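You operate a simulated robot arm through the tools that you are given. There is no shell and no other tool. Be economical: measure what you need, move in short steps, check, and stop when the job is done.

You are at the controls of a simulated robot arm. One attempt, no reset.

TASK
Put the blue sensor on the top of the sack table away on the top of the grey table. Set down upright: blue sensor.

It is judged by the outcome, as a careful person would: the job done as asked, and still so three seconds after it is handed in. It fails if anything else is knocked over, pushed out of place, dropped, spilled or broken.

THE ROBOT
A 6-joint arm with a two-finger parallel gripper on a trunk, on a base that drives. Base frame: it is fixed to the floor where the robot stands at the start and does not move with it; the origin is under the middle of the robot, x ahead of it, y to its left, z up. Lengths are in cm, angles in rad, forces in N, time in s.
With the tool pointing down near the work surface it reaches from about 46 to 88 cm from the robot's upright axis, wherever it stands. Its first joint turns from -2.007 to 2.007 rad. Places, roughly: top of the grey table [640, 440, 90]. Payload 4.2 kg.
Tool frame: the origin (TCP) lies between the finger pads and is the grasp point; the fingertips stand 2.3 cm ahead of it; z points along the fingers, y is the line along which they close. Largest opening 9.4 cm; finger width 3.8, thickness 1; the body of the gripper, 5.4 by 9.6 cm, starts 3.9 cm behind the TCP.
Orientation is that of the tool frame in the base frame, as a unit quaternion [x, y, z, w]. With the fingers straight down and closing along the base's y, the tool's x points along the base's -x, its y along +y and its z along -z.

THE INTERFACE
- The arm moves only by the tool drive_tool. Its arguments are lists of equal length, an entry for each row: "claw": the finger opening in cm, from 0 to 9.4; "xyz": the shift along the tool's x, y, z in units of 30 mm (1.0 is 30 mm), a list of three; "dr": the turn, a rotation vector about the tool's x, y, z in units of 8 degrees (1.0 is 8 degrees), a list of three. In form: {"claw": [claw, ...], "xyz": [[x, y, z], ...], "dr": [[rx, ry, rz], ...]}. A call has 1 to 8 rows; each row shifts and turns the commanded pose from where the row before left it, along the tool's axes as they then stand. A call with a number of a shift or a turn outside -1 to 1 is refused whole. Each row takes 0.2 s and may step no farther than 5 cm and 0.15 rad from the row before; otherwise, or with a gripper value out of range, the whole call is refused. A pose out of reach is approached as far as the arm can. The call stops where the force on the tool passes 40 N (or 10 N more than at its start, if that is more) or the arm is blocked; 0.2 s more then pass. Each finger travels about 10.8 cm/s and halts on what it meets, pressing with about 27 N; the grip force reading is that of the motor and also rises with nothing between the fingers. The clock runs only during rows and for 0.2 s after the last one: add rows that do not move to give the fingers time. The reply holds the time, the measured pose of the TCP, the force on the tool along the base axes, the opening and the grip force, in the units named above and with some noise, with the torque about the TCP (base axes, N m) and any sound that the robot's microphone picked up.
- Cameras (640 x 400 px; columns grow to the right, rows downward): "scene" is now at [21.38, 22.06, 123.49]; the picture's right is [0.39, -0.92, 0.00], its down [-0.78, -0.33, -0.53] and it looks along [0.49, 0.21, -0.84] (base axes); focal length 255 px, centre (320, 200). "wrist" rides on the gripper at [8.6, 1.6, -7.5] in the tool frame; the picture's right is [-0.18, 0.98, 0.00], its down [-0.58, -0.11, -0.81] and it looks along [-0.79, -0.15, 0.59] (tool axes); focal length 243 px, centre (320, 200). There is no depth. A picture from a camera that has moved, and an enlarged one, comes with that camera's place and axes in the base frame and with its lens.
- snapshot(camera): a new picture of that camera. No time passes.
- lift_body(by): slides the trunk up (or, below 0, down) by that many cm; the arm and the scene camera ride with it, the base frame stays. It gives what a move gives, with no picture.
- roll_base(legs): drives the robot by 1 to 6 legs, each [ahead, turn to the left] in cm and rad, along the robot's own axes; the way and the turn of a leg run together, so that a leg with both is an arc; at most 150 cm and 3.142 rad a leg. The arm and the cameras ride along, it lands a little off, and it stops where it bumps. It gives what a move gives.
- turn_head(pan, tilt): turns the head with the scene camera to pan (to the left, within 1.396 rad either way) and tilt (down, from -0.506 to 1.204), counted from straight ahead of the robot. It gives what a move gives.
- zoom(camera, box): a new picture of the part [left, top, right, bottom] of that camera's present view, enlarged. No time passes.
- finish_job(): hands the job in; it is judged then, once.

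Work in short steps. Places have to be worked out from the pictures, the camera data and where the tool is seen: move nearer, look again, correct. Check each grasp and each placing, and mend what went wrong. You have 120 turns and 90 pictures in all, those below and enlarged ones among them. Open the gripper and draw the arm clear of the work before you hand the job in, unless the task says otherwise; then end with one line.

The tools are called after ">>>" by a JSON object that holds its "name" and its "arguments". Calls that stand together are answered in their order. drive_tool: Moves the arm, as the interface text tells. Its arguments: {"type":"object","properties":{"claw":{"type":"array"},"xyz":{"type":"array"},"dr":{"type":"array"}},"required":["claw","xyz","dr"]} The other tools are called the same way: lift_body (by) slides the trunk up or down; roll_base (legs) drives the base; turn_head (pan, tilt) turns the head that bears the scene camera; snapshot (camera) takes a picture; zoom (camera, box) takes an enlarged picture of a part of a camera's view; finish_job () hands the job in.

At the start:

```text
clock: 0.0
eef_pos: [32.45, 28.18, 94.79]
ee_rot: [0.002, 1.0, 0.0, 0.0]
ft_force: [-0.1, 0.0, -0.8]
wrist_torque: [-0.04, 0.01, -0.03]
finger_gap: 9.39
finger_force: 0.0
trunk travel left (down, up): [-62.5, 36.5]
robot x, y, heading: [-0.06, -0.16, 0.001]
head pan, tilt: [0.084, 0.995]
```

scene: 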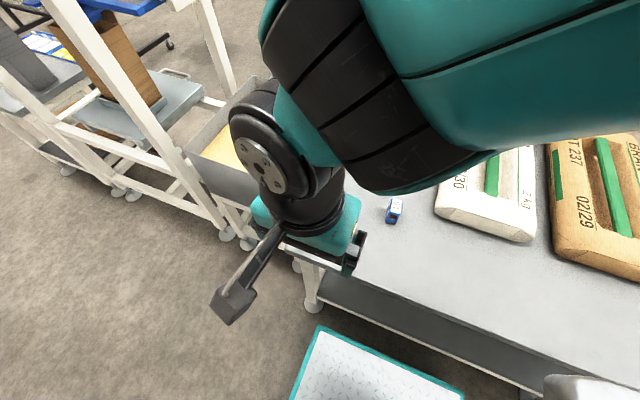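
wrist: 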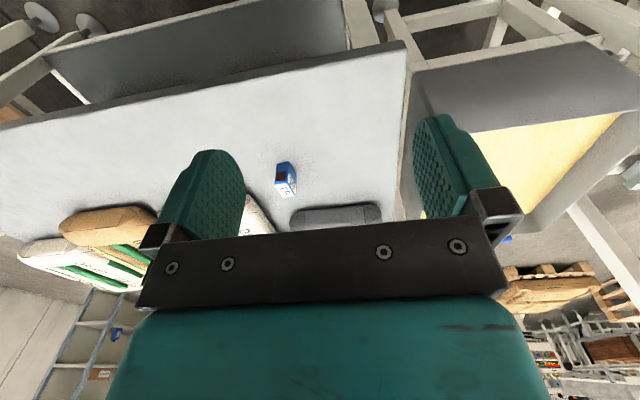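

The sensor is near (55, 18) on the table, by my estimate from the scene picture. I enlarge both views to see its shape and orientation.

>>> {"name": "zoom", "arguments": {"camera": "scene", "box": [354, 185, 434, 235]}}

>>> {"name": "zoom", "arguments": {"camera": "wrist", "box": [240, 140, 336, 200]}}

```text
8.00 times, centred on (394, 210) of scene
camera zoom: at [21.38, 22.06, 123.49], right [0.39, -0.92, 0.0], down [-0.78, -0.33, -0.53], along [0.49, 0.21, -0.84], focal length 2039 px, centre (-272, 120)
```

zoom: 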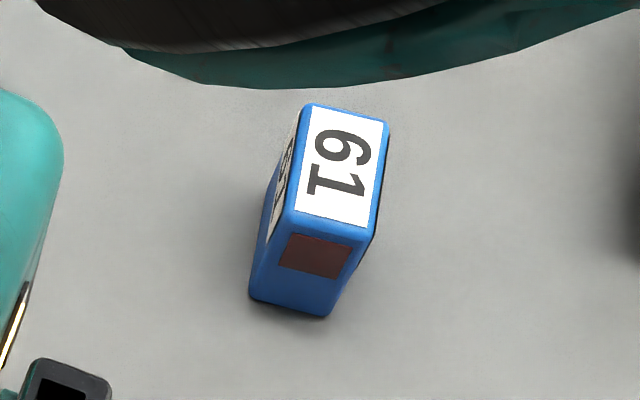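

```text
6.67 times, centred on (288, 170) of wrist
camera zoom: at [23.77, 29.76, 102.16], right [0.19, 0.98, 0.0], down [0.58, -0.11, 0.81], along [0.79, -0.15, -0.59], focal length 1618 px, centre (533, 400)
```

zoom: 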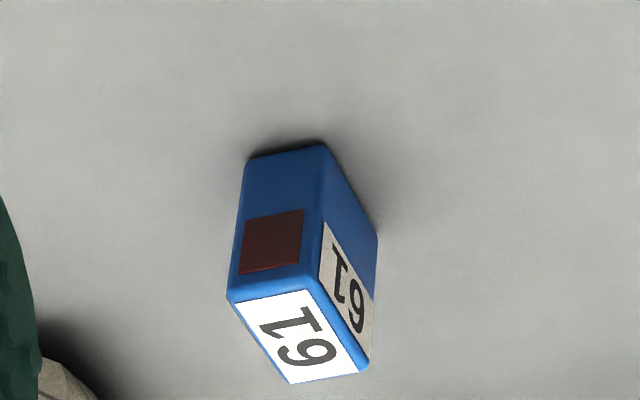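

The sensor is an upright block about 3.6 × 2.1 × 4.9 cm. It is centred near (53.6, 18.0), its top is at about z = 77, and it is yawed about 0.11 rad. I move above it, turning the tool to match.

>>> {"name": "drive_tool", "arguments": {"claw": [9.4, 9.4, 9.4, 9.4, 9.4, 9.4, 9.4, 9.4], "xyz": [[-0.88, -0.42, 0], [-0.88, -0.42, 0], [-0.88, -0.42, 0], [-0.88, -0.42, 0.3], [-0.88, -0.42, 0.6], [-0.88, -0.42, 0.9], [-0.88, -0.42, 0.9], [-0.88, -0.42, 0.9]], "dr": [[0, 0, 0], [0, 0, 0], [0, 0, 0], [0, 0, 0], [0, 0, 0], [0, 0, 0], [0, 0, 0], [0, 0, -0.8]]}}

>>> {"name": "snapshot", "arguments": {"camera": "wrist"}}

>>> {"name": "snapshot", "arguments": {"camera": "scene"}}

```text
clock: 1.8
eef_pos: [53.47, 17.84, 83.81]
ee_rot: [-0.054, 0.999, -0.001, 0.0]
ft_force: [-0.4, -0.2, 0.4]
wrist_torque: [0.02, -0.02, 0.0]
finger_gap: 9.4
finger_force: 0.0
trunk travel left (down, up): [-62.5, 36.5]
robot x, y, heading: [0.31, -0.15, -0.0]
head pan, tilt: [0.084, 0.995]
```

```text
85 pictures are left
camera wrist: at [44.69, 18.47, 91.28], right [0.08, 1.0, 0.0], down [0.59, -0.05, 0.81], along [0.8, -0.06, -0.59], focal length 243 px, centre (320, 200)
```

wrist: 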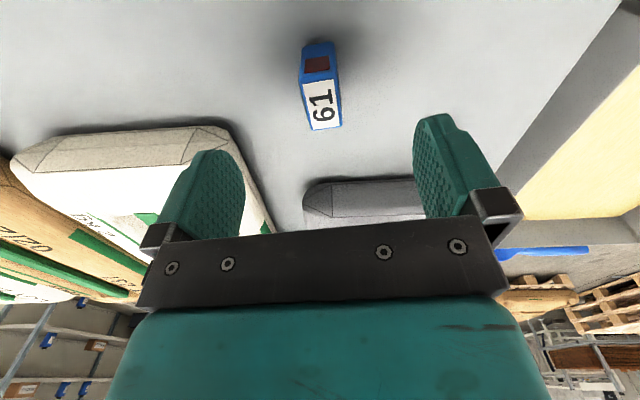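

```text
84 pictures are left
camera scene: at [21.92, 19.98, 123.57], right [0.08, -1.0, 0.0], down [-0.84, -0.07, -0.54], along [0.54, 0.05, -0.84], focal length 255 px, centre (320, 200)
```

scene: 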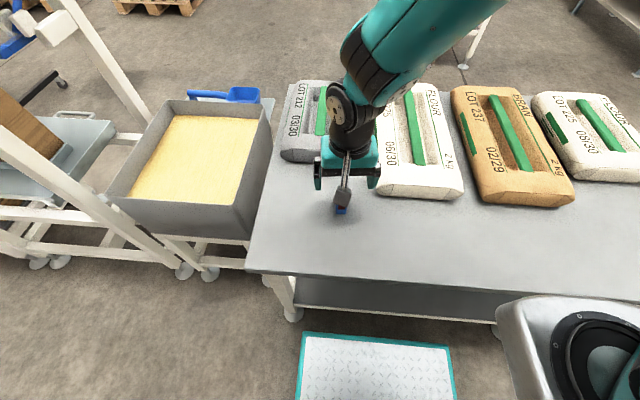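

From the wrist view, the sensor top is at about (53.67, 17.96), so the tool is almost centred on it. I narrow the fingers to 5 cm and go down to about z = 75.4.

>>> {"name": "drive_tool", "arguments": {"claw": [5, 5, 5, 5, 5], "xyz": [[-0.05, 0.04, 0], [0, 0, 0.3], [0, 0, 0.8], [0, 0, 0.9], [0, 0, 0.8]], "dr": [[0, 0, 0], [0, 0, 0], [0, 0, 0], [0, 0, 0], [0, 0, 0]]}}

>>> {"name": "snapshot", "arguments": {"camera": "wrist"}}

```text
clock: 3.0
eef_pos: [53.57, 17.92, 75.46]
ee_rot: [-0.053, 0.999, 0.0, 0.0]
ft_force: [0.6, 0.4, 0.7]
wrist_torque: [0.02, -0.02, 0.02]
finger_gap: 5.01
finger_force: 0.1
trunk travel left (down, up): [-62.5, 36.5]
robot x, y, heading: [0.26, -0.09, 0.004]
head pan, tilt: [0.084, 0.995]
```

```text
83 pictures are left
camera wrist: at [44.83, 18.72, 82.92], right [0.08, 1.0, 0.0], down [0.59, -0.05, 0.81], along [0.8, -0.06, -0.59], focal length 243 px, centre (320, 200)
```

wrist: 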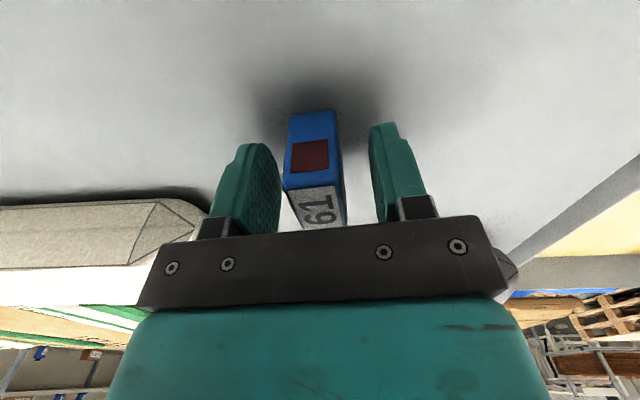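

The sensor sits between the fingers. I close on it with waiting rows.

>>> {"name": "drive_tool", "arguments": {"claw": [3, 1.5, 0.5, 0.5, 0.5], "xyz": [[0, 0, 0], [0, 0, 0], [0, 0, 0], [0, 0, 0], [0, 0, 0]], "dr": [[0, 0, 0], [0, 0, 0], [0, 0, 0], [0, 0, 0], [0, 0, 0]]}}

>>> {"name": "snapshot", "arguments": {"camera": "wrist"}}

```text
clock: 4.2
eef_pos: [53.69, 17.94, 75.48]
ee_rot: [-0.053, 0.999, 0.0, 0.0]
ft_force: [-0.4, -0.1, 0.4]
wrist_torque: [-0.02, 0.01, 0.01]
finger_gap: 2.35
finger_force: 26.5
trunk travel left (down, up): [-62.5, 36.5]
robot x, y, heading: [0.07, -0.43, 0.001]
head pan, tilt: [0.084, 0.995]
```

```text
82 pictures are left
camera wrist: at [44.84, 18.72, 82.92], right [0.08, 1.0, 0.0], down [0.59, -0.05, 0.81], along [0.8, -0.06, -0.59], focal length 243 px, centre (320, 200)
```

wrist: 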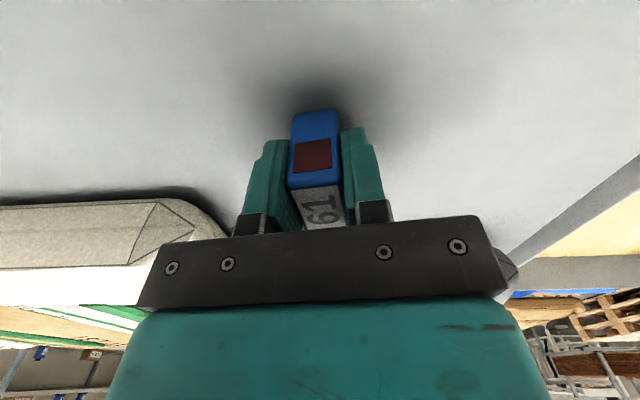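

Gripped at 2.35 cm. I lift straight up, then draw the arm back toward the body.

>>> {"name": "drive_tool", "arguments": {"claw": [0.5, 0.5, 0.5, 0.5, 0.5, 0.5, 0.5, 0.5], "xyz": [[0, 0, -0.4], [0, 0, -0.8], [0, 0, -1], [0, 0, -1], [0, 0, -1], [0, 0, -1], [0, 0, -1], [0, 0, -1]], "dr": [[0, 0, 0], [0, 0, 0], [0, 0, 0], [0, 0, 0], [0, 0, 0], [0, 0, 0], [0, 0, 0], [0, 0, 0]]}}

>>> {"name": "snapshot", "arguments": {"camera": "wrist"}}

>>> {"name": "turn_head", "arguments": {"pan": 0.7, "tilt": 0.25}}

>>> {"name": "snapshot", "arguments": {"camera": "scene"}}

```text
clock: 6.0
eef_pos: [53.58, 18.03, 97.18]
ee_rot: [-0.053, 0.999, 0.0, 0.0]
ft_force: [-0.6, 0.8, -0.8]
wrist_torque: [-0.01, 0.0, -0.01]
finger_gap: 2.34
finger_force: 27.0
trunk travel left (down, up): [-62.5, 36.5]
robot x, y, heading: [-0.3, 0.11, -0.003]
head pan, tilt: [0.084, 0.995]
```

```text
81 pictures are left
camera wrist: at [44.88, 18.72, 104.63], right [0.08, 1.0, 0.0], down [0.59, -0.05, 0.81], along [0.8, -0.06, -0.59], focal length 243 px, centre (320, 200)
```

wrist: 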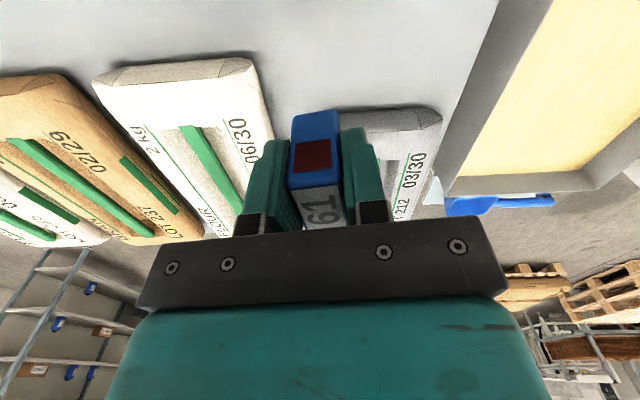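

```text
clock: 7.1
eef_pos: [53.69, 18.15, 97.05]
ee_rot: [-0.053, 0.999, 0.001, 0.0]
ft_force: [0.4, 0.3, -0.4]
wrist_torque: [-0.01, -0.05, 0.01]
finger_gap: 2.37
finger_force: 26.8
trunk travel left (down, up): [-62.5, 36.5]
robot x, y, heading: [-0.19, 0.06, -0.001]
head pan, tilt: [0.7, 0.25]
```

```text
80 pictures are left
camera scene: at [22.14, 25.4, 129.94], right [0.64, -0.77, 0.0], down [-0.19, -0.16, -0.97], along [0.74, 0.62, -0.25], focal length 255 px, centre (320, 200)
```

scene: 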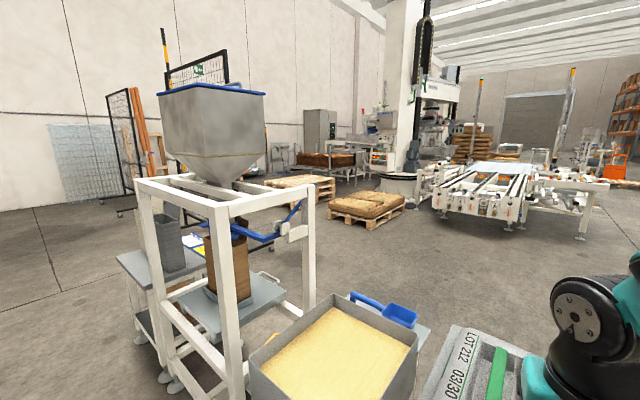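

The sensor is held firmly and clear. The grey table should project to about (347, 149) in this view, so I zoom there.

>>> {"name": "zoom", "arguments": {"camera": "scene", "box": [260, 90, 420, 220]}}

>>> {"name": "turn_head", "arguments": {"pan": -0.2, "tilt": 0.35}}

>>> {"name": "snapshot", "arguments": {"camera": "scene"}}

>>> {"name": "turn_head", "arguments": {"pan": -1.2, "tilt": 0.4}}

>>> {"name": "snapshot", "arguments": {"camera": "scene"}}

>>> {"name": "turn_head", "arguments": {"pan": 1.396, "tilt": 0.5}}

>>> {"name": "snapshot", "arguments": {"camera": "scene"}}

```text
3.08 times, centred on (340, 155) of scene
camera zoom: at [22.14, 25.4, 129.94], right [0.64, -0.77, 0.0], down [-0.19, -0.16, -0.97], along [0.74, 0.62, -0.25], focal length 784 px, centre (258, 338)
```

zoom: 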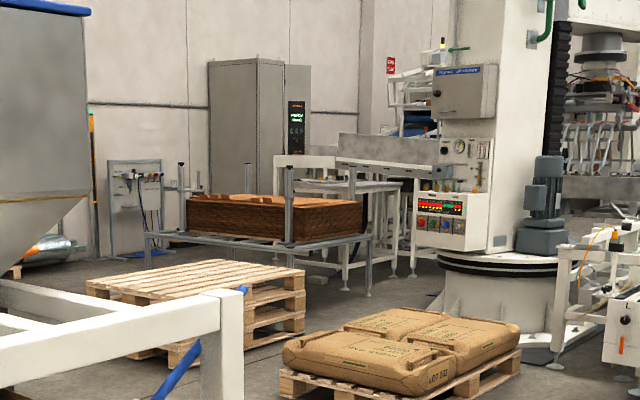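

```text
clock: 8.3
eef_pos: [53.58, 18.03, 97.03]
ee_rot: [-0.053, 0.999, 0.0, 0.0]
ft_force: [0.1, -0.5, -0.5]
wrist_torque: [0.0, 0.0, 0.04]
finger_gap: 2.35
finger_force: 27.1
trunk travel left (down, up): [-62.5, 36.5]
robot x, y, heading: [-0.13, -0.03, -0.002]
head pan, tilt: [-0.201, 0.351]
```

```text
78 pictures are left
camera scene: at [24.12, 17.54, 129.01], right [-0.2, -0.98, 0.0], down [-0.34, 0.07, -0.94], along [0.92, -0.19, -0.34], focal length 255 px, centre (320, 200)
```

scene: 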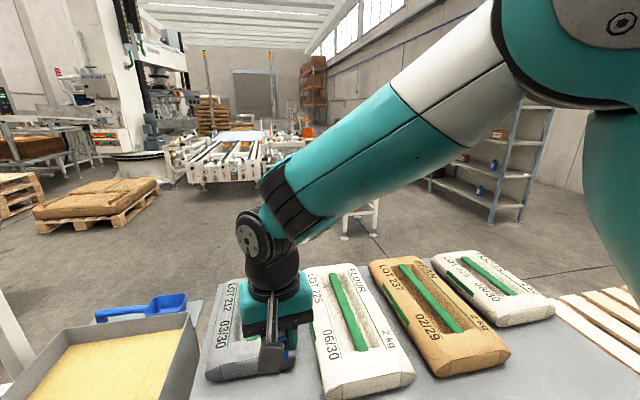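

```text
clock: 9.6
eef_pos: [53.64, 18.05, 97.11]
ee_rot: [-0.053, 0.999, 0.0, 0.0]
ft_force: [0.2, 0.5, 0.4]
wrist_torque: [0.0, -0.02, 0.0]
finger_gap: 2.34
finger_force: 26.7
trunk travel left (down, up): [-62.5, 36.5]
robot x, y, heading: [0.21, -0.03, 0.002]
head pan, tilt: [-1.201, 0.4]
```

```text
77 pictures are left
camera scene: at [18.35, 10.76, 128.55], right [-0.93, -0.36, 0.0], down [-0.14, 0.36, -0.92], along [0.33, -0.86, -0.39], focal length 255 px, centre (320, 200)
```

scene: 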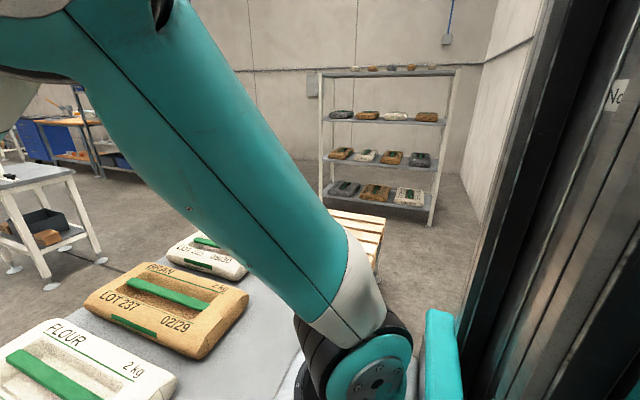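

```text
clock: 11.9
eef_pos: [53.65, 18.0, 97.04]
ee_rot: [-0.053, 0.999, -0.001, -0.001]
ft_force: [0.1, 0.9, -0.8]
wrist_torque: [-0.01, 0.01, 0.04]
finger_gap: 2.34
finger_force: 26.6
trunk travel left (down, up): [-62.5, 36.5]
robot x, y, heading: [-0.38, 0.31, -0.001]
head pan, tilt: [1.396, 0.499]
```

```text
76 pictures are left
camera scene: at [16.58, 28.35, 127.64], right [0.98, -0.17, 0.0], down [-0.08, -0.47, -0.88], along [0.15, 0.86, -0.48], focal length 255 px, centre (320, 200)
```

scene: 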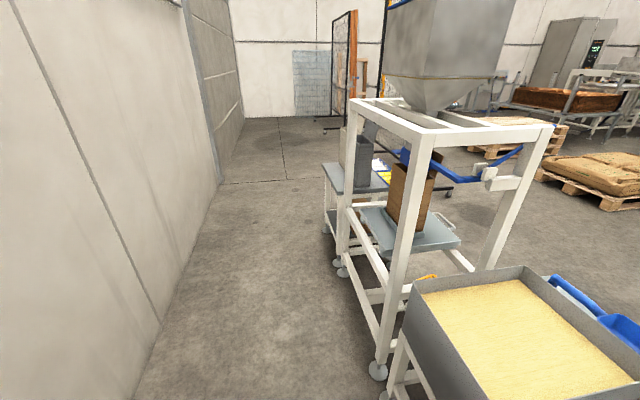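

The sensor is held. The target looks like the grey-topped, white-legged table between the crate table and the pillar. To get there I have to leave by the left corridor. First I tuck the arm in and raise it, then look down at the base outline.

>>> {"name": "drive_tool", "arguments": {"claw": [0.5, 0.5, 0.5, 0.5, 0.5, 0.5, 0.5, 0.5], "xyz": [[0.6, 0, -0.8], [0.9, 0, -0.8], [0.9, 0, -0.8], [0.9, 0, -0.8], [0.9, 0, -0.8], [0.9, 0, -0.5], [0.9, 0, 0], [0.9, 0, 0]], "dr": [[0, 0, 0], [0, 0, 0], [0, 0, 0], [0, 0, 0], [0, 0, 0], [0, 0, 0], [0, 0, 0], [0, 0, 0]]}}

>>> {"name": "turn_head", "arguments": {"pan": 0.5, "tilt": 1.204}}

>>> {"name": "snapshot", "arguments": {"camera": "scene"}}

>>> {"name": "turn_head", "arguments": {"pan": 1.396, "tilt": 1.1}}

>>> {"name": "snapshot", "arguments": {"camera": "scene"}}

```text
clock: 13.7
eef_pos: [33.16, 15.87, 110.62]
ee_rot: [-0.053, 0.999, -0.001, -0.001]
ft_force: [0.2, 0.5, -0.5]
wrist_torque: [0.01, 0.0, 0.02]
finger_gap: 2.35
finger_force: 26.9
trunk travel left (down, up): [-62.5, 36.5]
robot x, y, heading: [-0.25, -0.16, 0.001]
head pan, tilt: [1.396, 0.499]
```

```text
clock: 14.9
eef_pos: [33.23, 15.83, 110.66]
ee_rot: [-0.054, 0.999, 0.0, 0.0]
ft_force: [-0.5, -0.3, -1.3]
wrist_torque: [0.0, -0.01, 0.01]
finger_gap: 2.35
finger_force: 26.9
trunk travel left (down, up): [-62.5, 36.5]
robot x, y, heading: [-0.16, -0.04, 0.0]
head pan, tilt: [0.499, 1.201]
```

```text
75 pictures are left
camera scene: at [19.9, 22.07, 122.27], right [0.48, -0.88, 0.0], down [-0.82, -0.45, -0.36], along [0.32, 0.17, -0.93], focal length 255 px, centre (320, 200)
```

scene: 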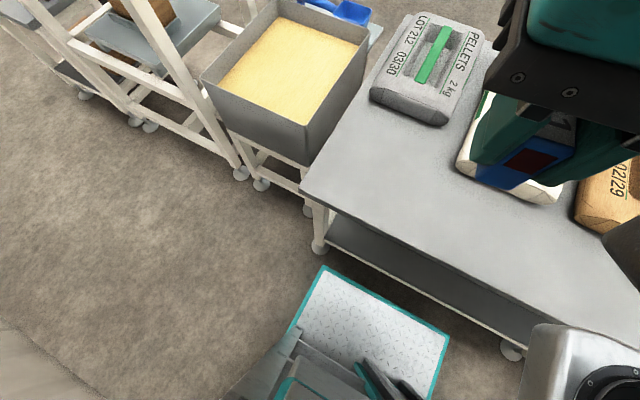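

```text
clock: 16.1
eef_pos: [33.18, 15.84, 110.65]
ee_rot: [-0.053, 0.999, 0.0, 0.0]
ft_force: [0.2, 0.5, -0.1]
wrist_torque: [0.01, -0.03, -0.02]
finger_gap: 2.38
finger_force: 27.4
trunk travel left (down, up): [-62.5, 36.5]
robot x, y, heading: [-0.0, -0.11, 0.001]
head pan, tilt: [1.396, 1.1]
```

```text
74 pictures are left
camera scene: at [16.1, 25.6, 122.87], right [0.98, -0.17, 0.0], down [-0.16, -0.88, -0.45], along [0.08, 0.45, -0.89], focal length 255 px, centre (320, 200)
```

scene: 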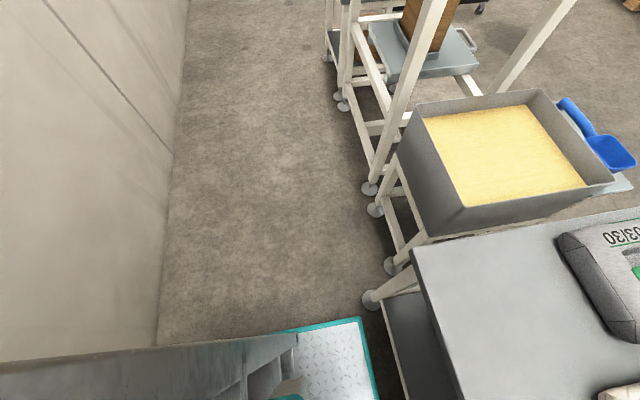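

The base is about 52 wide with its front at x ≈ 31. The left corridor runs from the wall at x ≈ -54 to feet at x ≈ 52. I back off 7 cm and turn left in two steps.

>>> {"name": "roll_base", "arguments": {"legs": [[-7, 0], [0, 0.8]]}}

>>> {"name": "turn_head", "arguments": {"pan": 0.6, "tilt": 0.7}}

>>> {"name": "snapshot", "arguments": {"camera": "scene"}}

```text
clock: 19.2
eef_pos: [4.6, 34.88, 110.56]
ee_rot: [-0.44, 0.898, 0.0, 0.0]
ft_force: [0.3, 0.1, -0.3]
wrist_torque: [0.0, -0.01, 0.03]
finger_gap: 2.36
finger_force: 27.0
trunk travel left (down, up): [-62.5, 36.5]
robot x, y, heading: [-6.99, -0.16, 0.808]
head pan, tilt: [1.396, 1.1]
```

```text
clock: 20.3
eef_pos: [4.52, 34.95, 110.61]
ee_rot: [-0.44, 0.898, 0.0, 0.0]
ft_force: [-0.2, -0.4, 0.2]
wrist_torque: [-0.03, -0.02, 0.0]
finger_gap: 2.4
finger_force: 26.9
trunk travel left (down, up): [-62.5, 36.5]
robot x, y, heading: [-7.12, 0.2, 0.808]
head pan, tilt: [0.6, 0.7]
```

```text
73 pictures are left
camera scene: at [-9.31, 32.75, 125.86], right [0.99, -0.16, 0.0], down [-0.11, -0.64, -0.76], along [0.13, 0.75, -0.64], focal length 255 px, centre (320, 200)
```

scene: 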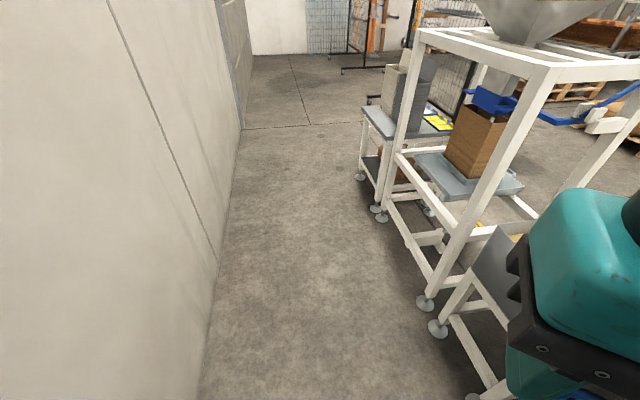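

It turned freely. I finish the turn to heading π/2 and drive ahead 120 cm.

>>> {"name": "roll_base", "arguments": {"legs": [[0, 0.75], [120, 0]]}}

>>> {"name": "turn_head", "arguments": {"pan": -0.5, "tilt": 0.5}}

>>> {"name": "snapshot", "arguments": {"camera": "scene"}}

```text
clock: 28.4
eef_pos: [-19.64, 154.15, 110.73]
ee_rot: [0.736, -0.677, 0.0, 0.001]
ft_force: [-0.5, -0.6, -0.5]
wrist_torque: [-0.01, 0.0, -0.01]
finger_gap: 2.34
finger_force: 27.2
trunk travel left (down, up): [-62.5, 36.5]
robot x, y, heading: [-4.63, 120.71, 1.547]
head pan, tilt: [0.6, 0.7]
```

```text
clock: 29.8
eef_pos: [-19.62, 154.28, 110.76]
ee_rot: [0.735, -0.678, 0.0, 0.0]
ft_force: [0.1, 0.5, -0.4]
wrist_torque: [0.02, 0.04, -0.02]
finger_gap: 2.34
finger_force: 27.1
trunk travel left (down, up): [-62.5, 36.5]
robot x, y, heading: [-4.85, 120.71, 1.546]
head pan, tilt: [-0.499, 0.499]
```

```text
72 pictures are left
camera scene: at [-19.51, 144.15, 127.64], right [0.87, -0.5, 0.0], down [-0.24, -0.41, -0.88], along [0.44, 0.76, -0.48], focal length 255 px, centre (320, 200)
```

scene: 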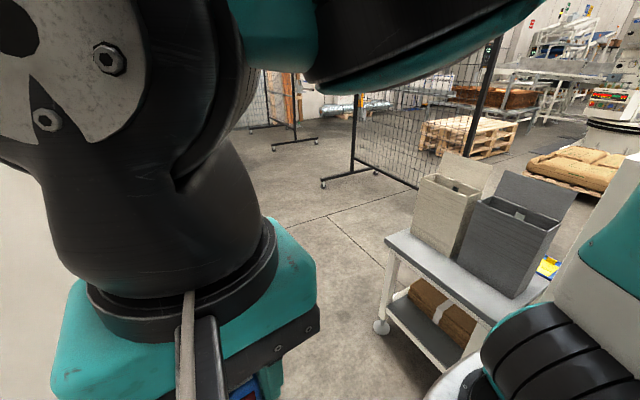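

There's a mesh fence ahead around (115–210, 370–316) and a side table ending near y ≈ 210. I go 80 cm further and look right.

>>> {"name": "roll_base", "arguments": {"legs": [[90, 0]]}}

>>> {"name": "turn_head", "arguments": {"pan": -0.9, "tilt": 0.4}}

>>> {"name": "snapshot", "arguments": {"camera": "scene"}}

>>> {"name": "turn_head", "arguments": {"pan": 0.2, "tilt": 0.5}}

>>> {"name": "snapshot", "arguments": {"camera": "scene"}}

```text
clock: 34.5
eef_pos: [-17.9, 244.34, 110.62]
ee_rot: [0.737, -0.676, 0.0, 0.0]
ft_force: [0.4, 0.8, -0.6]
wrist_torque: [-0.01, -0.03, -0.01]
finger_gap: 2.35
finger_force: 27.1
trunk travel left (down, up): [-62.5, 36.5]
robot x, y, heading: [-2.72, 210.89, 1.547]
head pan, tilt: [-0.499, 0.499]
```

```text
clock: 35.4
eef_pos: [-17.87, 244.33, 110.62]
ee_rot: [0.737, -0.676, 0.0, 0.0]
ft_force: [0.2, 0.5, -0.8]
wrist_torque: [-0.05, -0.03, -0.02]
finger_gap: 2.34
finger_force: 26.8
trunk travel left (down, up): [-62.5, 36.5]
robot x, y, heading: [-2.64, 211.32, 1.556]
head pan, tilt: [-0.901, 0.4]
```

```text
71 pictures are left
camera scene: at [-14.78, 232.01, 128.55], right [0.61, -0.8, 0.0], down [-0.31, -0.24, -0.92], along [0.73, 0.56, -0.39], focal length 255 px, centre (320, 200)
```

scene: 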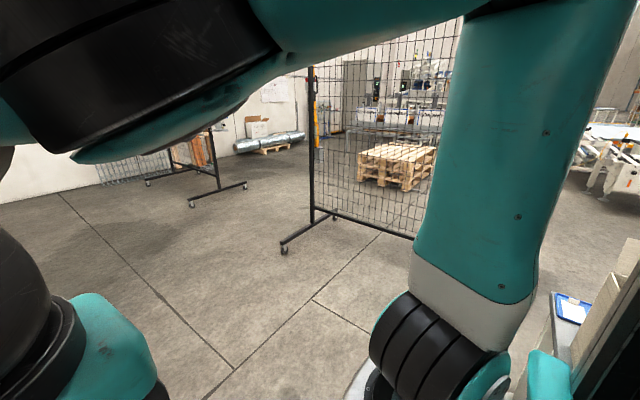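

```text
clock: 36.7
eef_pos: [-17.86, 244.41, 110.6]
ee_rot: [0.738, -0.675, -0.001, 0.0]
ft_force: [0.4, -0.7, -0.9]
wrist_torque: [0.0, 0.0, -0.03]
finger_gap: 2.35
finger_force: 27.0
trunk travel left (down, up): [-62.5, 36.5]
robot x, y, heading: [-2.68, 210.98, 1.547]
head pan, tilt: [0.201, 0.499]
```

```text
70 pictures are left
camera scene: at [-23.78, 235.34, 127.64], right [0.98, 0.18, 0.0], down [0.09, -0.47, -0.88], along [-0.16, 0.86, -0.48], focal length 255 px, centre (320, 200)
```

scene: 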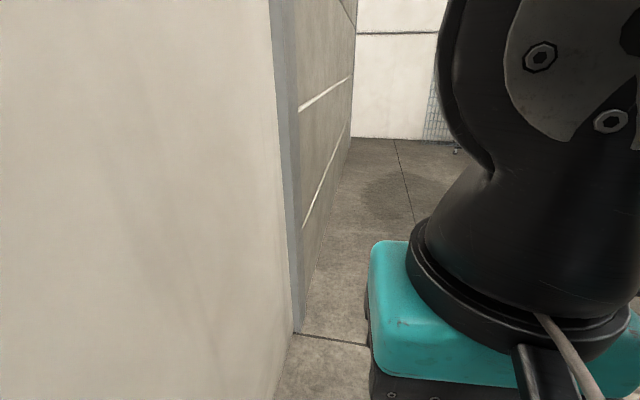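

The fence runs roughly along y from (180, 392) to (215, 265), with T-feet reaching out to x ≈ 116. I drive on to about y = 400, raise the trunk for a better viewpoint, and survey to the east.

>>> {"name": "roll_base", "arguments": {"legs": [[150, 0], [50, -0.5]]}}

>>> {"name": "lift_body", "arguments": {"by": 30}}

>>> {"name": "turn_head", "arguments": {"pan": -0.95, "tilt": 0.35}}

>>> {"name": "snapshot", "arguments": {"camera": "scene"}}

```text
clock: 46.7
eef_pos: [17.88, 445.68, 110.54]
ee_rot: [-0.542, 0.841, 0.0, -0.001]
ft_force: [-0.4, 0.3, -0.7]
wrist_torque: [-0.01, -0.01, 0.04]
finger_gap: 2.34
finger_force: 27.0
trunk travel left (down, up): [-62.5, 36.5]
robot x, y, heading: [14.83, 409.51, 1.044]
head pan, tilt: [0.201, 0.499]
```

```text
clock: 49.7
eef_pos: [17.83, 445.7, 140.73]
ee_rot: [-0.541, 0.841, 0.0, 0.001]
ft_force: [-0.7, 0.0, 0.1]
wrist_torque: [0.01, 0.01, 0.0]
finger_gap: 2.35
finger_force: 26.9
trunk travel left (down, up): [-92.5, 6.5]
robot x, y, heading: [14.75, 409.19, 1.037]
head pan, tilt: [0.201, 0.499]
```

```text
clock: 51.1
eef_pos: [17.94, 445.7, 140.57]
ee_rot: [-0.541, 0.841, 0.0, 0.0]
ft_force: [0.8, -0.9, -0.2]
wrist_torque: [0.01, 0.06, 0.01]
finger_gap: 2.35
finger_force: 26.6
trunk travel left (down, up): [-92.5, 6.5]
robot x, y, heading: [14.72, 409.1, 1.037]
head pan, tilt: [-0.949, 0.351]
```

```text
69 pictures are left
camera scene: at [14.59, 432.85, 159.01], right [0.09, -1.0, 0.0], down [-0.34, -0.03, -0.94], along [0.94, 0.08, -0.34], focal length 255 px, centre (320, 200)
```

scene: 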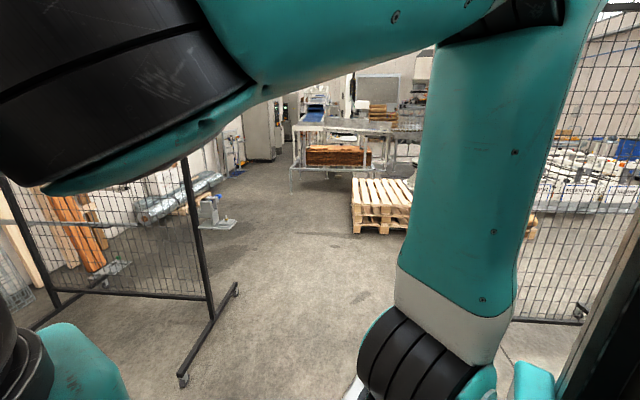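

The way east is visible under the arm. I enlarge that part.

>>> {"name": "zoom", "arguments": {"camera": "scene", "box": [220, 80, 430, 240]}}

```text
2.50 times, centred on (325, 160) of scene
camera zoom: at [14.59, 432.85, 159.01], right [0.09, -1.0, 0.0], down [-0.34, -0.03, -0.94], along [0.94, 0.08, -0.34], focal length 637 px, centre (308, 300)
```

zoom: 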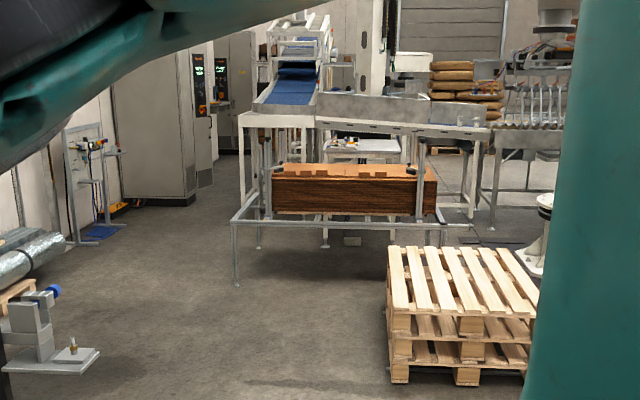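

The grey table top checks out at about (638, 431, 90). It stands behind the low crate frame (x ≈ 485–608, y ≈ 349–530), and the floor north of that frame is open. I will go through the fence opening (y ≈ 397–525) toward (160, 465).

>>> {"name": "roll_base", "arguments": {"legs": [[0, -0.66], [78, 0], [78, 0]]}}

>>> {"name": "turn_head", "arguments": {"pan": 0.05, "tilt": 0.4}}

>>> {"name": "snapshot", "arguments": {"camera": "scene"}}

```text
clock: 60.8
eef_pos: [183.36, 494.34, 140.57]
ee_rot: [-0.242, 0.97, 0.001, 0.0]
ft_force: [0.0, 0.6, -0.9]
wrist_torque: [0.0, -0.01, 0.01]
finger_gap: 2.35
finger_force: 27.3
trunk travel left (down, up): [-92.5, 6.5]
robot x, y, heading: [158.5, 467.73, 0.379]
head pan, tilt: [-0.949, 0.351]
```

```text
clock: 62.1
eef_pos: [183.33, 494.28, 140.7]
ee_rot: [-0.242, 0.97, 0.0, 0.0]
ft_force: [0.3, 0.0, 0.0]
wrist_torque: [-0.04, 0.0, 0.02]
finger_gap: 2.34
finger_force: 27.3
trunk travel left (down, up): [-92.5, 6.5]
robot x, y, heading: [158.2, 467.46, 0.383]
head pan, tilt: [0.051, 0.4]
```

```text
67 pictures are left
camera scene: at [173.46, 494.97, 158.55], right [0.42, -0.91, 0.0], down [-0.35, -0.16, -0.92], along [0.84, 0.39, -0.39], focal length 255 px, centre (320, 200)
```

scene: 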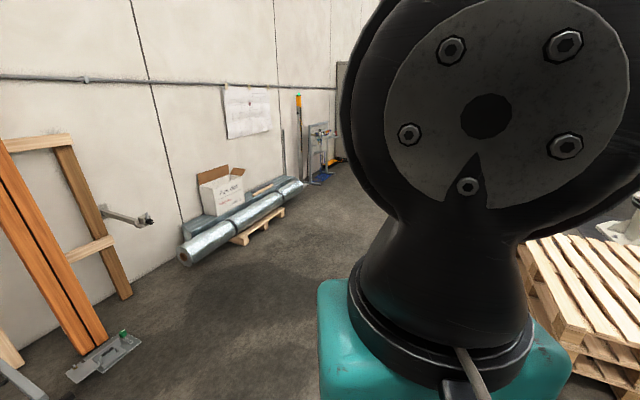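

I check the left flank before moving on, because the earlier view showed a bench-like object near the fence end.

>>> {"name": "turn_head", "arguments": {"pan": 0.9, "tilt": 0.6}}

>>> {"name": "snapshot", "arguments": {"camera": "scene"}}

>>> {"name": "turn_head", "arguments": {"pan": -0.65, "tilt": 0.45}}

>>> {"name": "snapshot", "arguments": {"camera": "scene"}}

```text
clock: 63.3
eef_pos: [183.32, 494.38, 140.54]
ee_rot: [-0.242, 0.97, 0.0, 0.0]
ft_force: [-0.1, 0.0, -0.4]
wrist_torque: [-0.03, -0.04, -0.01]
finger_gap: 2.34
finger_force: 27.0
trunk travel left (down, up): [-92.5, 6.5]
robot x, y, heading: [158.56, 467.37, 0.379]
head pan, tilt: [0.901, 0.6]
```

```text
66 pictures are left
camera scene: at [167.56, 499.55, 156.73], right [0.96, -0.28, 0.0], down [-0.16, -0.54, -0.83], along [0.23, 0.79, -0.56], focal length 255 px, centre (320, 200)
```

scene: 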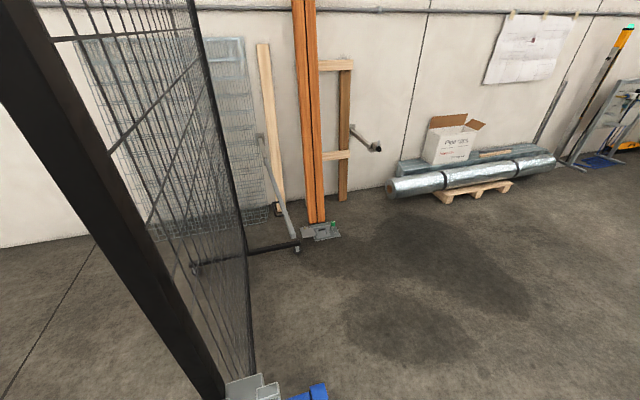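

```text
clock: 64.9
eef_pos: [183.39, 494.33, 140.66]
ee_rot: [-0.242, 0.97, -0.001, 0.0]
ft_force: [0.4, 0.0, -0.7]
wrist_torque: [0.02, -0.01, 0.04]
finger_gap: 2.37
finger_force: 27.2
trunk travel left (down, up): [-92.5, 6.5]
robot x, y, heading: [158.37, 467.07, 0.385]
head pan, tilt: [-0.649, 0.45]
```

```text
65 pictures are left
camera scene: at [173.93, 488.67, 158.09], right [-0.26, -0.97, 0.0], down [-0.42, 0.11, -0.9], along [0.87, -0.24, -0.44], focal length 255 px, centre (320, 200)
```

scene: 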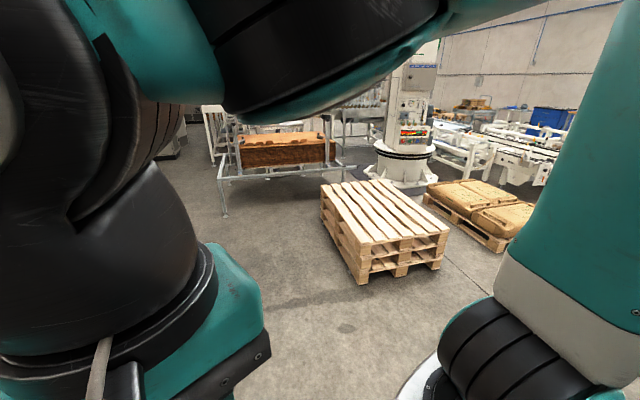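

The object is mounted on the fence post, so it is out of the way. Heading straight ahead clears both the pallet stack and the wall items, so I drive 250 cm to about (390, 560).

>>> {"name": "roll_base", "arguments": {"legs": [[125, 0], [125, 0]]}}

>>> {"name": "turn_head", "arguments": {"pan": -0.65, "tilt": 0.45}}

>>> {"name": "snapshot", "arguments": {"camera": "scene"}}

>>> {"name": "turn_head", "arguments": {"pan": 0.35, "tilt": 0.45}}

>>> {"name": "snapshot", "arguments": {"camera": "scene"}}

```text
clock: 77.0
eef_pos: [413.84, 585.72, 140.64]
ee_rot: [-0.239, 0.971, 0.0, 0.0]
ft_force: [0.1, -0.2, -0.3]
wrist_torque: [0.0, 0.01, 0.0]
finger_gap: 2.36
finger_force: 26.9
trunk travel left (down, up): [-92.5, 6.5]
robot x, y, heading: [389.13, 559.09, 0.377]
head pan, tilt: [-0.649, 0.45]
```

```text
clock: 77.6
eef_pos: [413.89, 585.75, 140.67]
ee_rot: [-0.239, 0.971, -0.001, 0.0]
ft_force: [0.4, 0.6, -0.9]
wrist_torque: [0.01, -0.02, -0.02]
finger_gap: 2.35
finger_force: 26.8
trunk travel left (down, up): [-92.5, 6.5]
robot x, y, heading: [388.91, 559.13, 0.378]
head pan, tilt: [-0.649, 0.45]
```

```text
64 pictures are left
camera scene: at [404.45, 580.08, 158.09], right [-0.27, -0.96, 0.0], down [-0.42, 0.12, -0.9], along [0.87, -0.24, -0.44], focal length 255 px, centre (320, 200)
```

scene: 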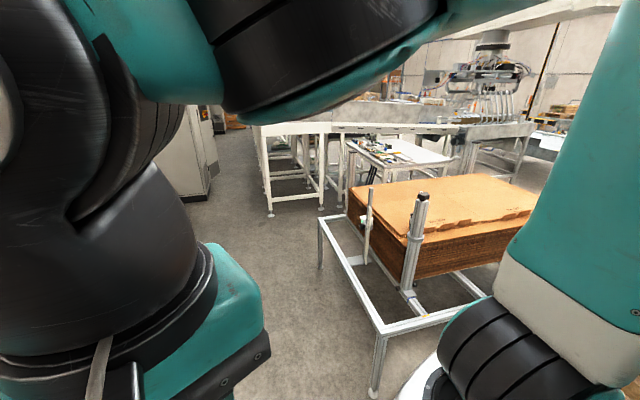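

```text
clock: 78.9
eef_pos: [413.99, 585.84, 140.59]
ee_rot: [-0.238, 0.971, 0.0, 0.0]
ft_force: [0.7, 0.6, -0.6]
wrist_torque: [0.02, 0.0, 0.0]
finger_gap: 2.35
finger_force: 26.4
trunk travel left (down, up): [-92.5, 6.5]
robot x, y, heading: [388.68, 558.98, 0.379]
head pan, tilt: [0.351, 0.45]
```

```text
63 pictures are left
camera scene: at [402.45, 588.66, 158.09], right [0.67, -0.75, 0.0], down [-0.32, -0.29, -0.9], along [0.67, 0.6, -0.44], focal length 255 px, centre (320, 200)
```

scene: 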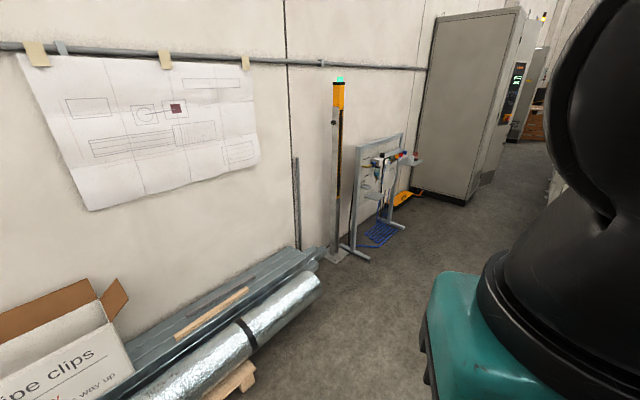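

The target table is now visible with some items on it. I enlarge it.

>>> {"name": "turn_head", "arguments": {"pan": -0.65, "tilt": 0.45}}

>>> {"name": "zoom", "arguments": {"camera": "scene", "box": [320, 115, 480, 215]}}

```text
clock: 80.2
eef_pos: [413.89, 585.63, 140.7]
ee_rot: [-0.238, 0.971, 0.0, 0.0]
ft_force: [-0.9, -0.2, -0.4]
wrist_torque: [-0.02, 0.01, -0.02]
finger_gap: 2.35
finger_force: 26.7
trunk travel left (down, up): [-92.5, 6.5]
robot x, y, heading: [388.81, 559.19, 0.381]
head pan, tilt: [-0.649, 0.45]
```

```text
4.00 times, centred on (400, 165) of scene
camera zoom: at [404.45, 580.09, 158.09], right [-0.27, -0.96, 0.0], down [-0.42, 0.12, -0.9], along [0.87, -0.24, -0.44], focal length 1019 px, centre (0, 340)
```

zoom: 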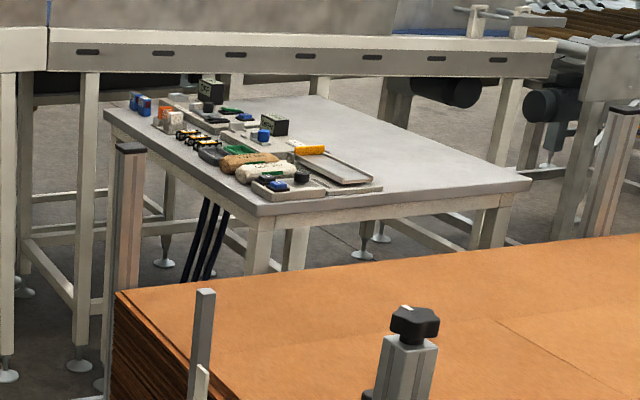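

The table top spans about x 581–672, y 408–477. The items sit on its north half and the free strip is at y ≲ 435. I will stand north of it: I drive to about (622, 598), then turn to face -y.

>>> {"name": "roll_base", "arguments": {"legs": [[0, -0.21], [118, 0], [118, 0], [0, -0.9]]}}

>>> {"name": "turn_head", "arguments": {"pan": -0.7, "tilt": 0.6}}

>>> {"name": "snapshot", "arguments": {"camera": "scene"}}

```text
clock: 94.9
eef_pos: [657.54, 588.96, 140.75]
ee_rot: [0.312, 0.95, -0.001, 0.001]
ft_force: [-0.4, -0.5, -1.0]
wrist_torque: [0.01, 0.04, -0.02]
finger_gap: 2.35
finger_force: 27.0
trunk travel left (down, up): [-92.5, 6.5]
robot x, y, heading: [622.43, 600.08, -0.736]
head pan, tilt: [-0.649, 0.45]
```

```text
clock: 95.6
eef_pos: [657.54, 589.03, 140.67]
ee_rot: [0.312, 0.95, 0.0, 0.0]
ft_force: [0.6, -1.0, 0.4]
wrist_torque: [0.02, 0.02, -0.03]
finger_gap: 2.37
finger_force: 26.4
trunk travel left (down, up): [-92.5, 6.5]
robot x, y, heading: [622.0, 599.56, -0.74]
head pan, tilt: [-0.7, 0.6]
```

```text
61 pictures are left
camera scene: at [647.79, 595.0, 156.74], right [-0.99, -0.13, 0.0], down [-0.08, 0.56, -0.83], along [0.11, -0.82, -0.56], focal length 255 px, centre (320, 200)
```

scene: 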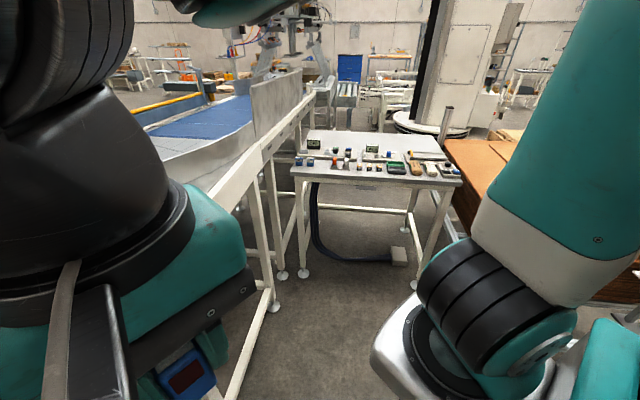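

The path to the table is open. I finish the turn to face it and roll 65 cm nearer.

>>> {"name": "roll_base", "arguments": {"legs": [[0, -0.83], [65, 0]]}}

>>> {"name": "turn_head", "arguments": {"pan": -0.1, "tilt": 0.75}}

>>> {"name": "snapshot", "arguments": {"camera": "scene"}}

>>> {"name": "snapshot", "arguments": {"camera": "wrist"}}

```text
clock: 101.4
eef_pos: [638.86, 501.51, 140.72]
ee_rot: [0.666, 0.746, -0.001, 0.0]
ft_force: [-0.1, -0.4, -0.7]
wrist_torque: [-0.03, 0.01, 0.04]
finger_gap: 2.36
finger_force: 26.9
trunk travel left (down, up): [-92.5, 6.5]
robot x, y, heading: [622.8, 534.44, -1.561]
head pan, tilt: [-0.7, 0.6]
```

```text
clock: 102.4
eef_pos: [638.87, 501.55, 140.66]
ee_rot: [0.666, 0.746, 0.0, 0.0]
ft_force: [-0.4, 0.3, -0.4]
wrist_torque: [0.01, -0.01, 0.02]
finger_gap: 2.35
finger_force: 27.0
trunk travel left (down, up): [-92.5, 6.5]
robot x, y, heading: [622.67, 534.65, -1.557]
head pan, tilt: [-0.099, 0.75]
```

```text
60 pictures are left
camera scene: at [641.54, 511.13, 155.45], right [-1.0, 0.09, 0.0], down [0.06, 0.68, -0.73], along [-0.07, -0.73, -0.68], focal length 255 px, centre (320, 200)
```

scene: 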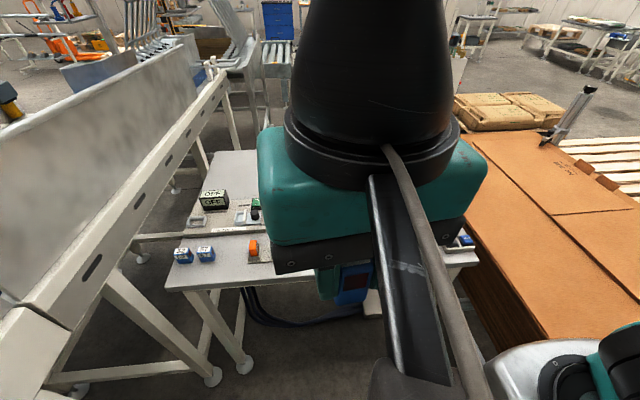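

```text
59 pictures are left
camera wrist: at [639.48, 510.27, 148.13], right [1.0, -0.07, 0.0], down [-0.04, -0.59, 0.81], along [-0.06, -0.8, -0.59], focal length 243 px, centre (320, 200)
```

wrist: 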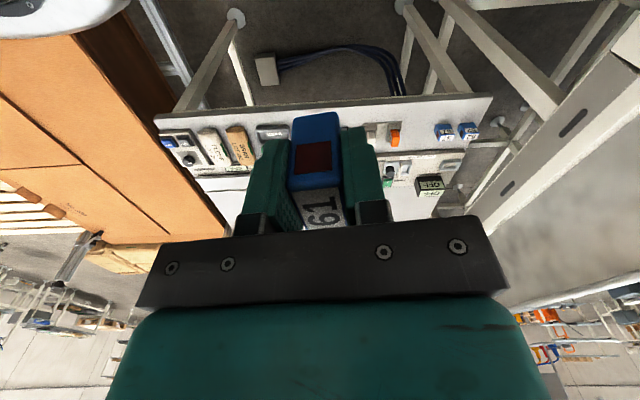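

The table's north edge is at y ≈ 473 and the robot axis is at y ≈ 534. I roll 25 cm closer, so the base front stays just short of the edge.

>>> {"name": "roll_base", "arguments": {"legs": [[25, 0]]}}

>>> {"name": "drive_tool", "arguments": {"claw": [0.5, 0.5, 0.5, 0.5, 0.5, 0.5, 0.5, 0.5], "xyz": [[-1, 0, 0], [-1, 0, 0], [-1, 0, 0], [-1, 0, 0], [-1, 0, 0], [-1, 0, 0], [-1, 0, 0], [-1, 0, 0]], "dr": [[0, 0, 0], [0, 0, 0], [0, 0, 0], [0, 0, 0], [0, 0, 0], [0, 0, 0], [0, 0, 0], [0, 0, 0]]}}

>>> {"name": "snapshot", "arguments": {"camera": "scene"}}

>>> {"name": "snapshot", "arguments": {"camera": "wrist"}}

```text
clock: 104.2
eef_pos: [638.95, 476.65, 140.58]
ee_rot: [0.667, 0.745, 0.0, 0.001]
ft_force: [0.2, 0.9, 0.0]
wrist_torque: [-0.02, 0.01, -0.01]
finger_gap: 2.36
finger_force: 26.4
trunk travel left (down, up): [-92.5, 6.5]
robot x, y, heading: [623.06, 509.55, -1.566]
head pan, tilt: [-0.099, 0.75]
```

```text
clock: 106.0
eef_pos: [641.57, 452.72, 140.62]
ee_rot: [0.667, 0.745, 0.0, 0.0]
ft_force: [-1.0, 0.0, 0.0]
wrist_torque: [-0.05, -0.03, -0.03]
finger_gap: 2.37
finger_force: 27.1
trunk travel left (down, up): [-92.5, 6.5]
robot x, y, heading: [623.13, 509.66, -1.567]
head pan, tilt: [-0.099, 0.75]
```

```text
58 pictures are left
camera scene: at [641.62, 486.22, 155.45], right [-1.0, 0.09, 0.0], down [0.06, 0.68, -0.73], along [-0.07, -0.73, -0.68], focal length 255 px, centre (320, 200)
```

scene: 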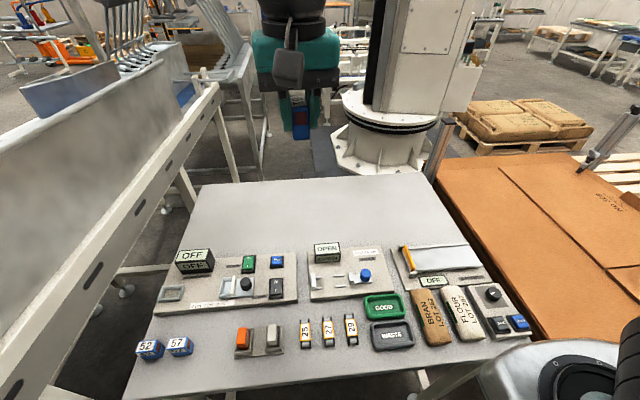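

```text
57 pictures are left
camera wrist: at [642.15, 461.5, 148.21], right [1.0, -0.08, 0.0], down [-0.04, -0.59, 0.81], along [-0.06, -0.8, -0.59], focal length 243 px, centre (320, 200)
```

wrist: 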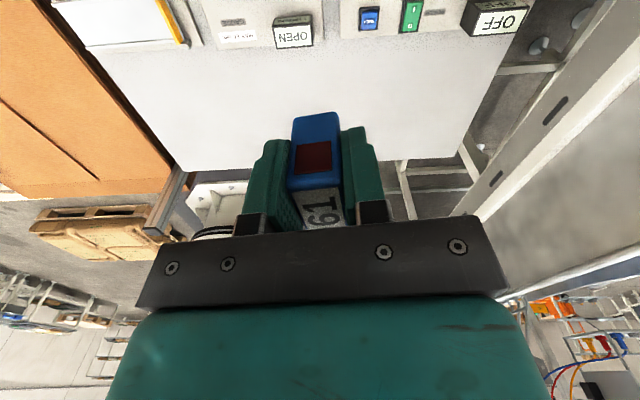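

I have a clear view: the back strip of the table is free. I zoom on the sibling sensors (52, 57) to compare what "upright" looks like.

>>> {"name": "zoom", "arguments": {"camera": "scene", "box": [120, 315, 216, 375]}}

>>> {"name": "zoom", "arguments": {"camera": "scene", "box": [250, 60, 346, 150]}}

```text
6.67 times, centred on (168, 345) of scene
camera zoom: at [641.62, 486.22, 155.45], right [-1.0, 0.09, 0.0], down [0.06, 0.68, -0.73], along [-0.07, -0.73, -0.68], focal length 1699 px, centre (1333, -767)
```

zoom: 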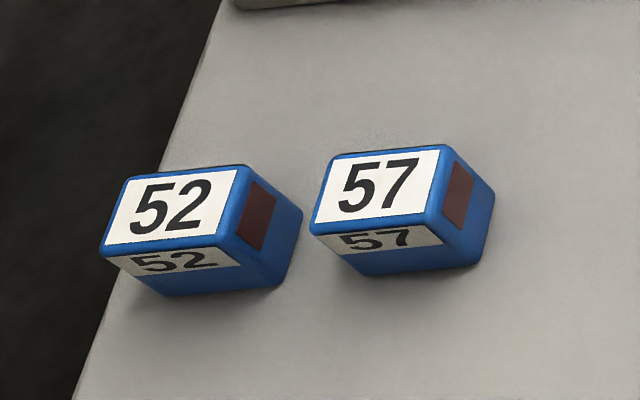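

```text
4.44 times, centred on (298, 105) of scene
camera zoom: at [641.62, 486.22, 155.45], right [-1.0, 0.09, 0.0], down [0.06, 0.68, -0.73], along [-0.07, -0.73, -0.68], focal length 1133 px, centre (418, 622)
```

zoom: 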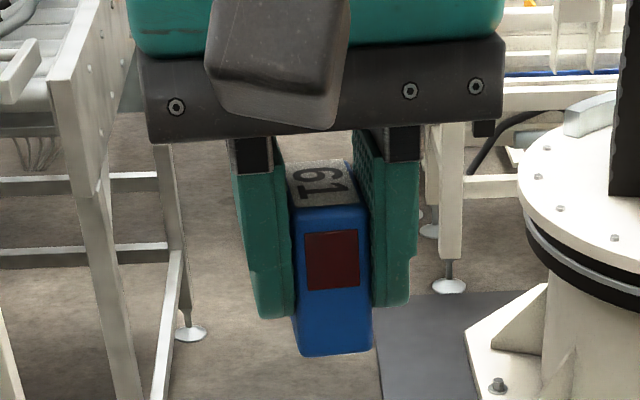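

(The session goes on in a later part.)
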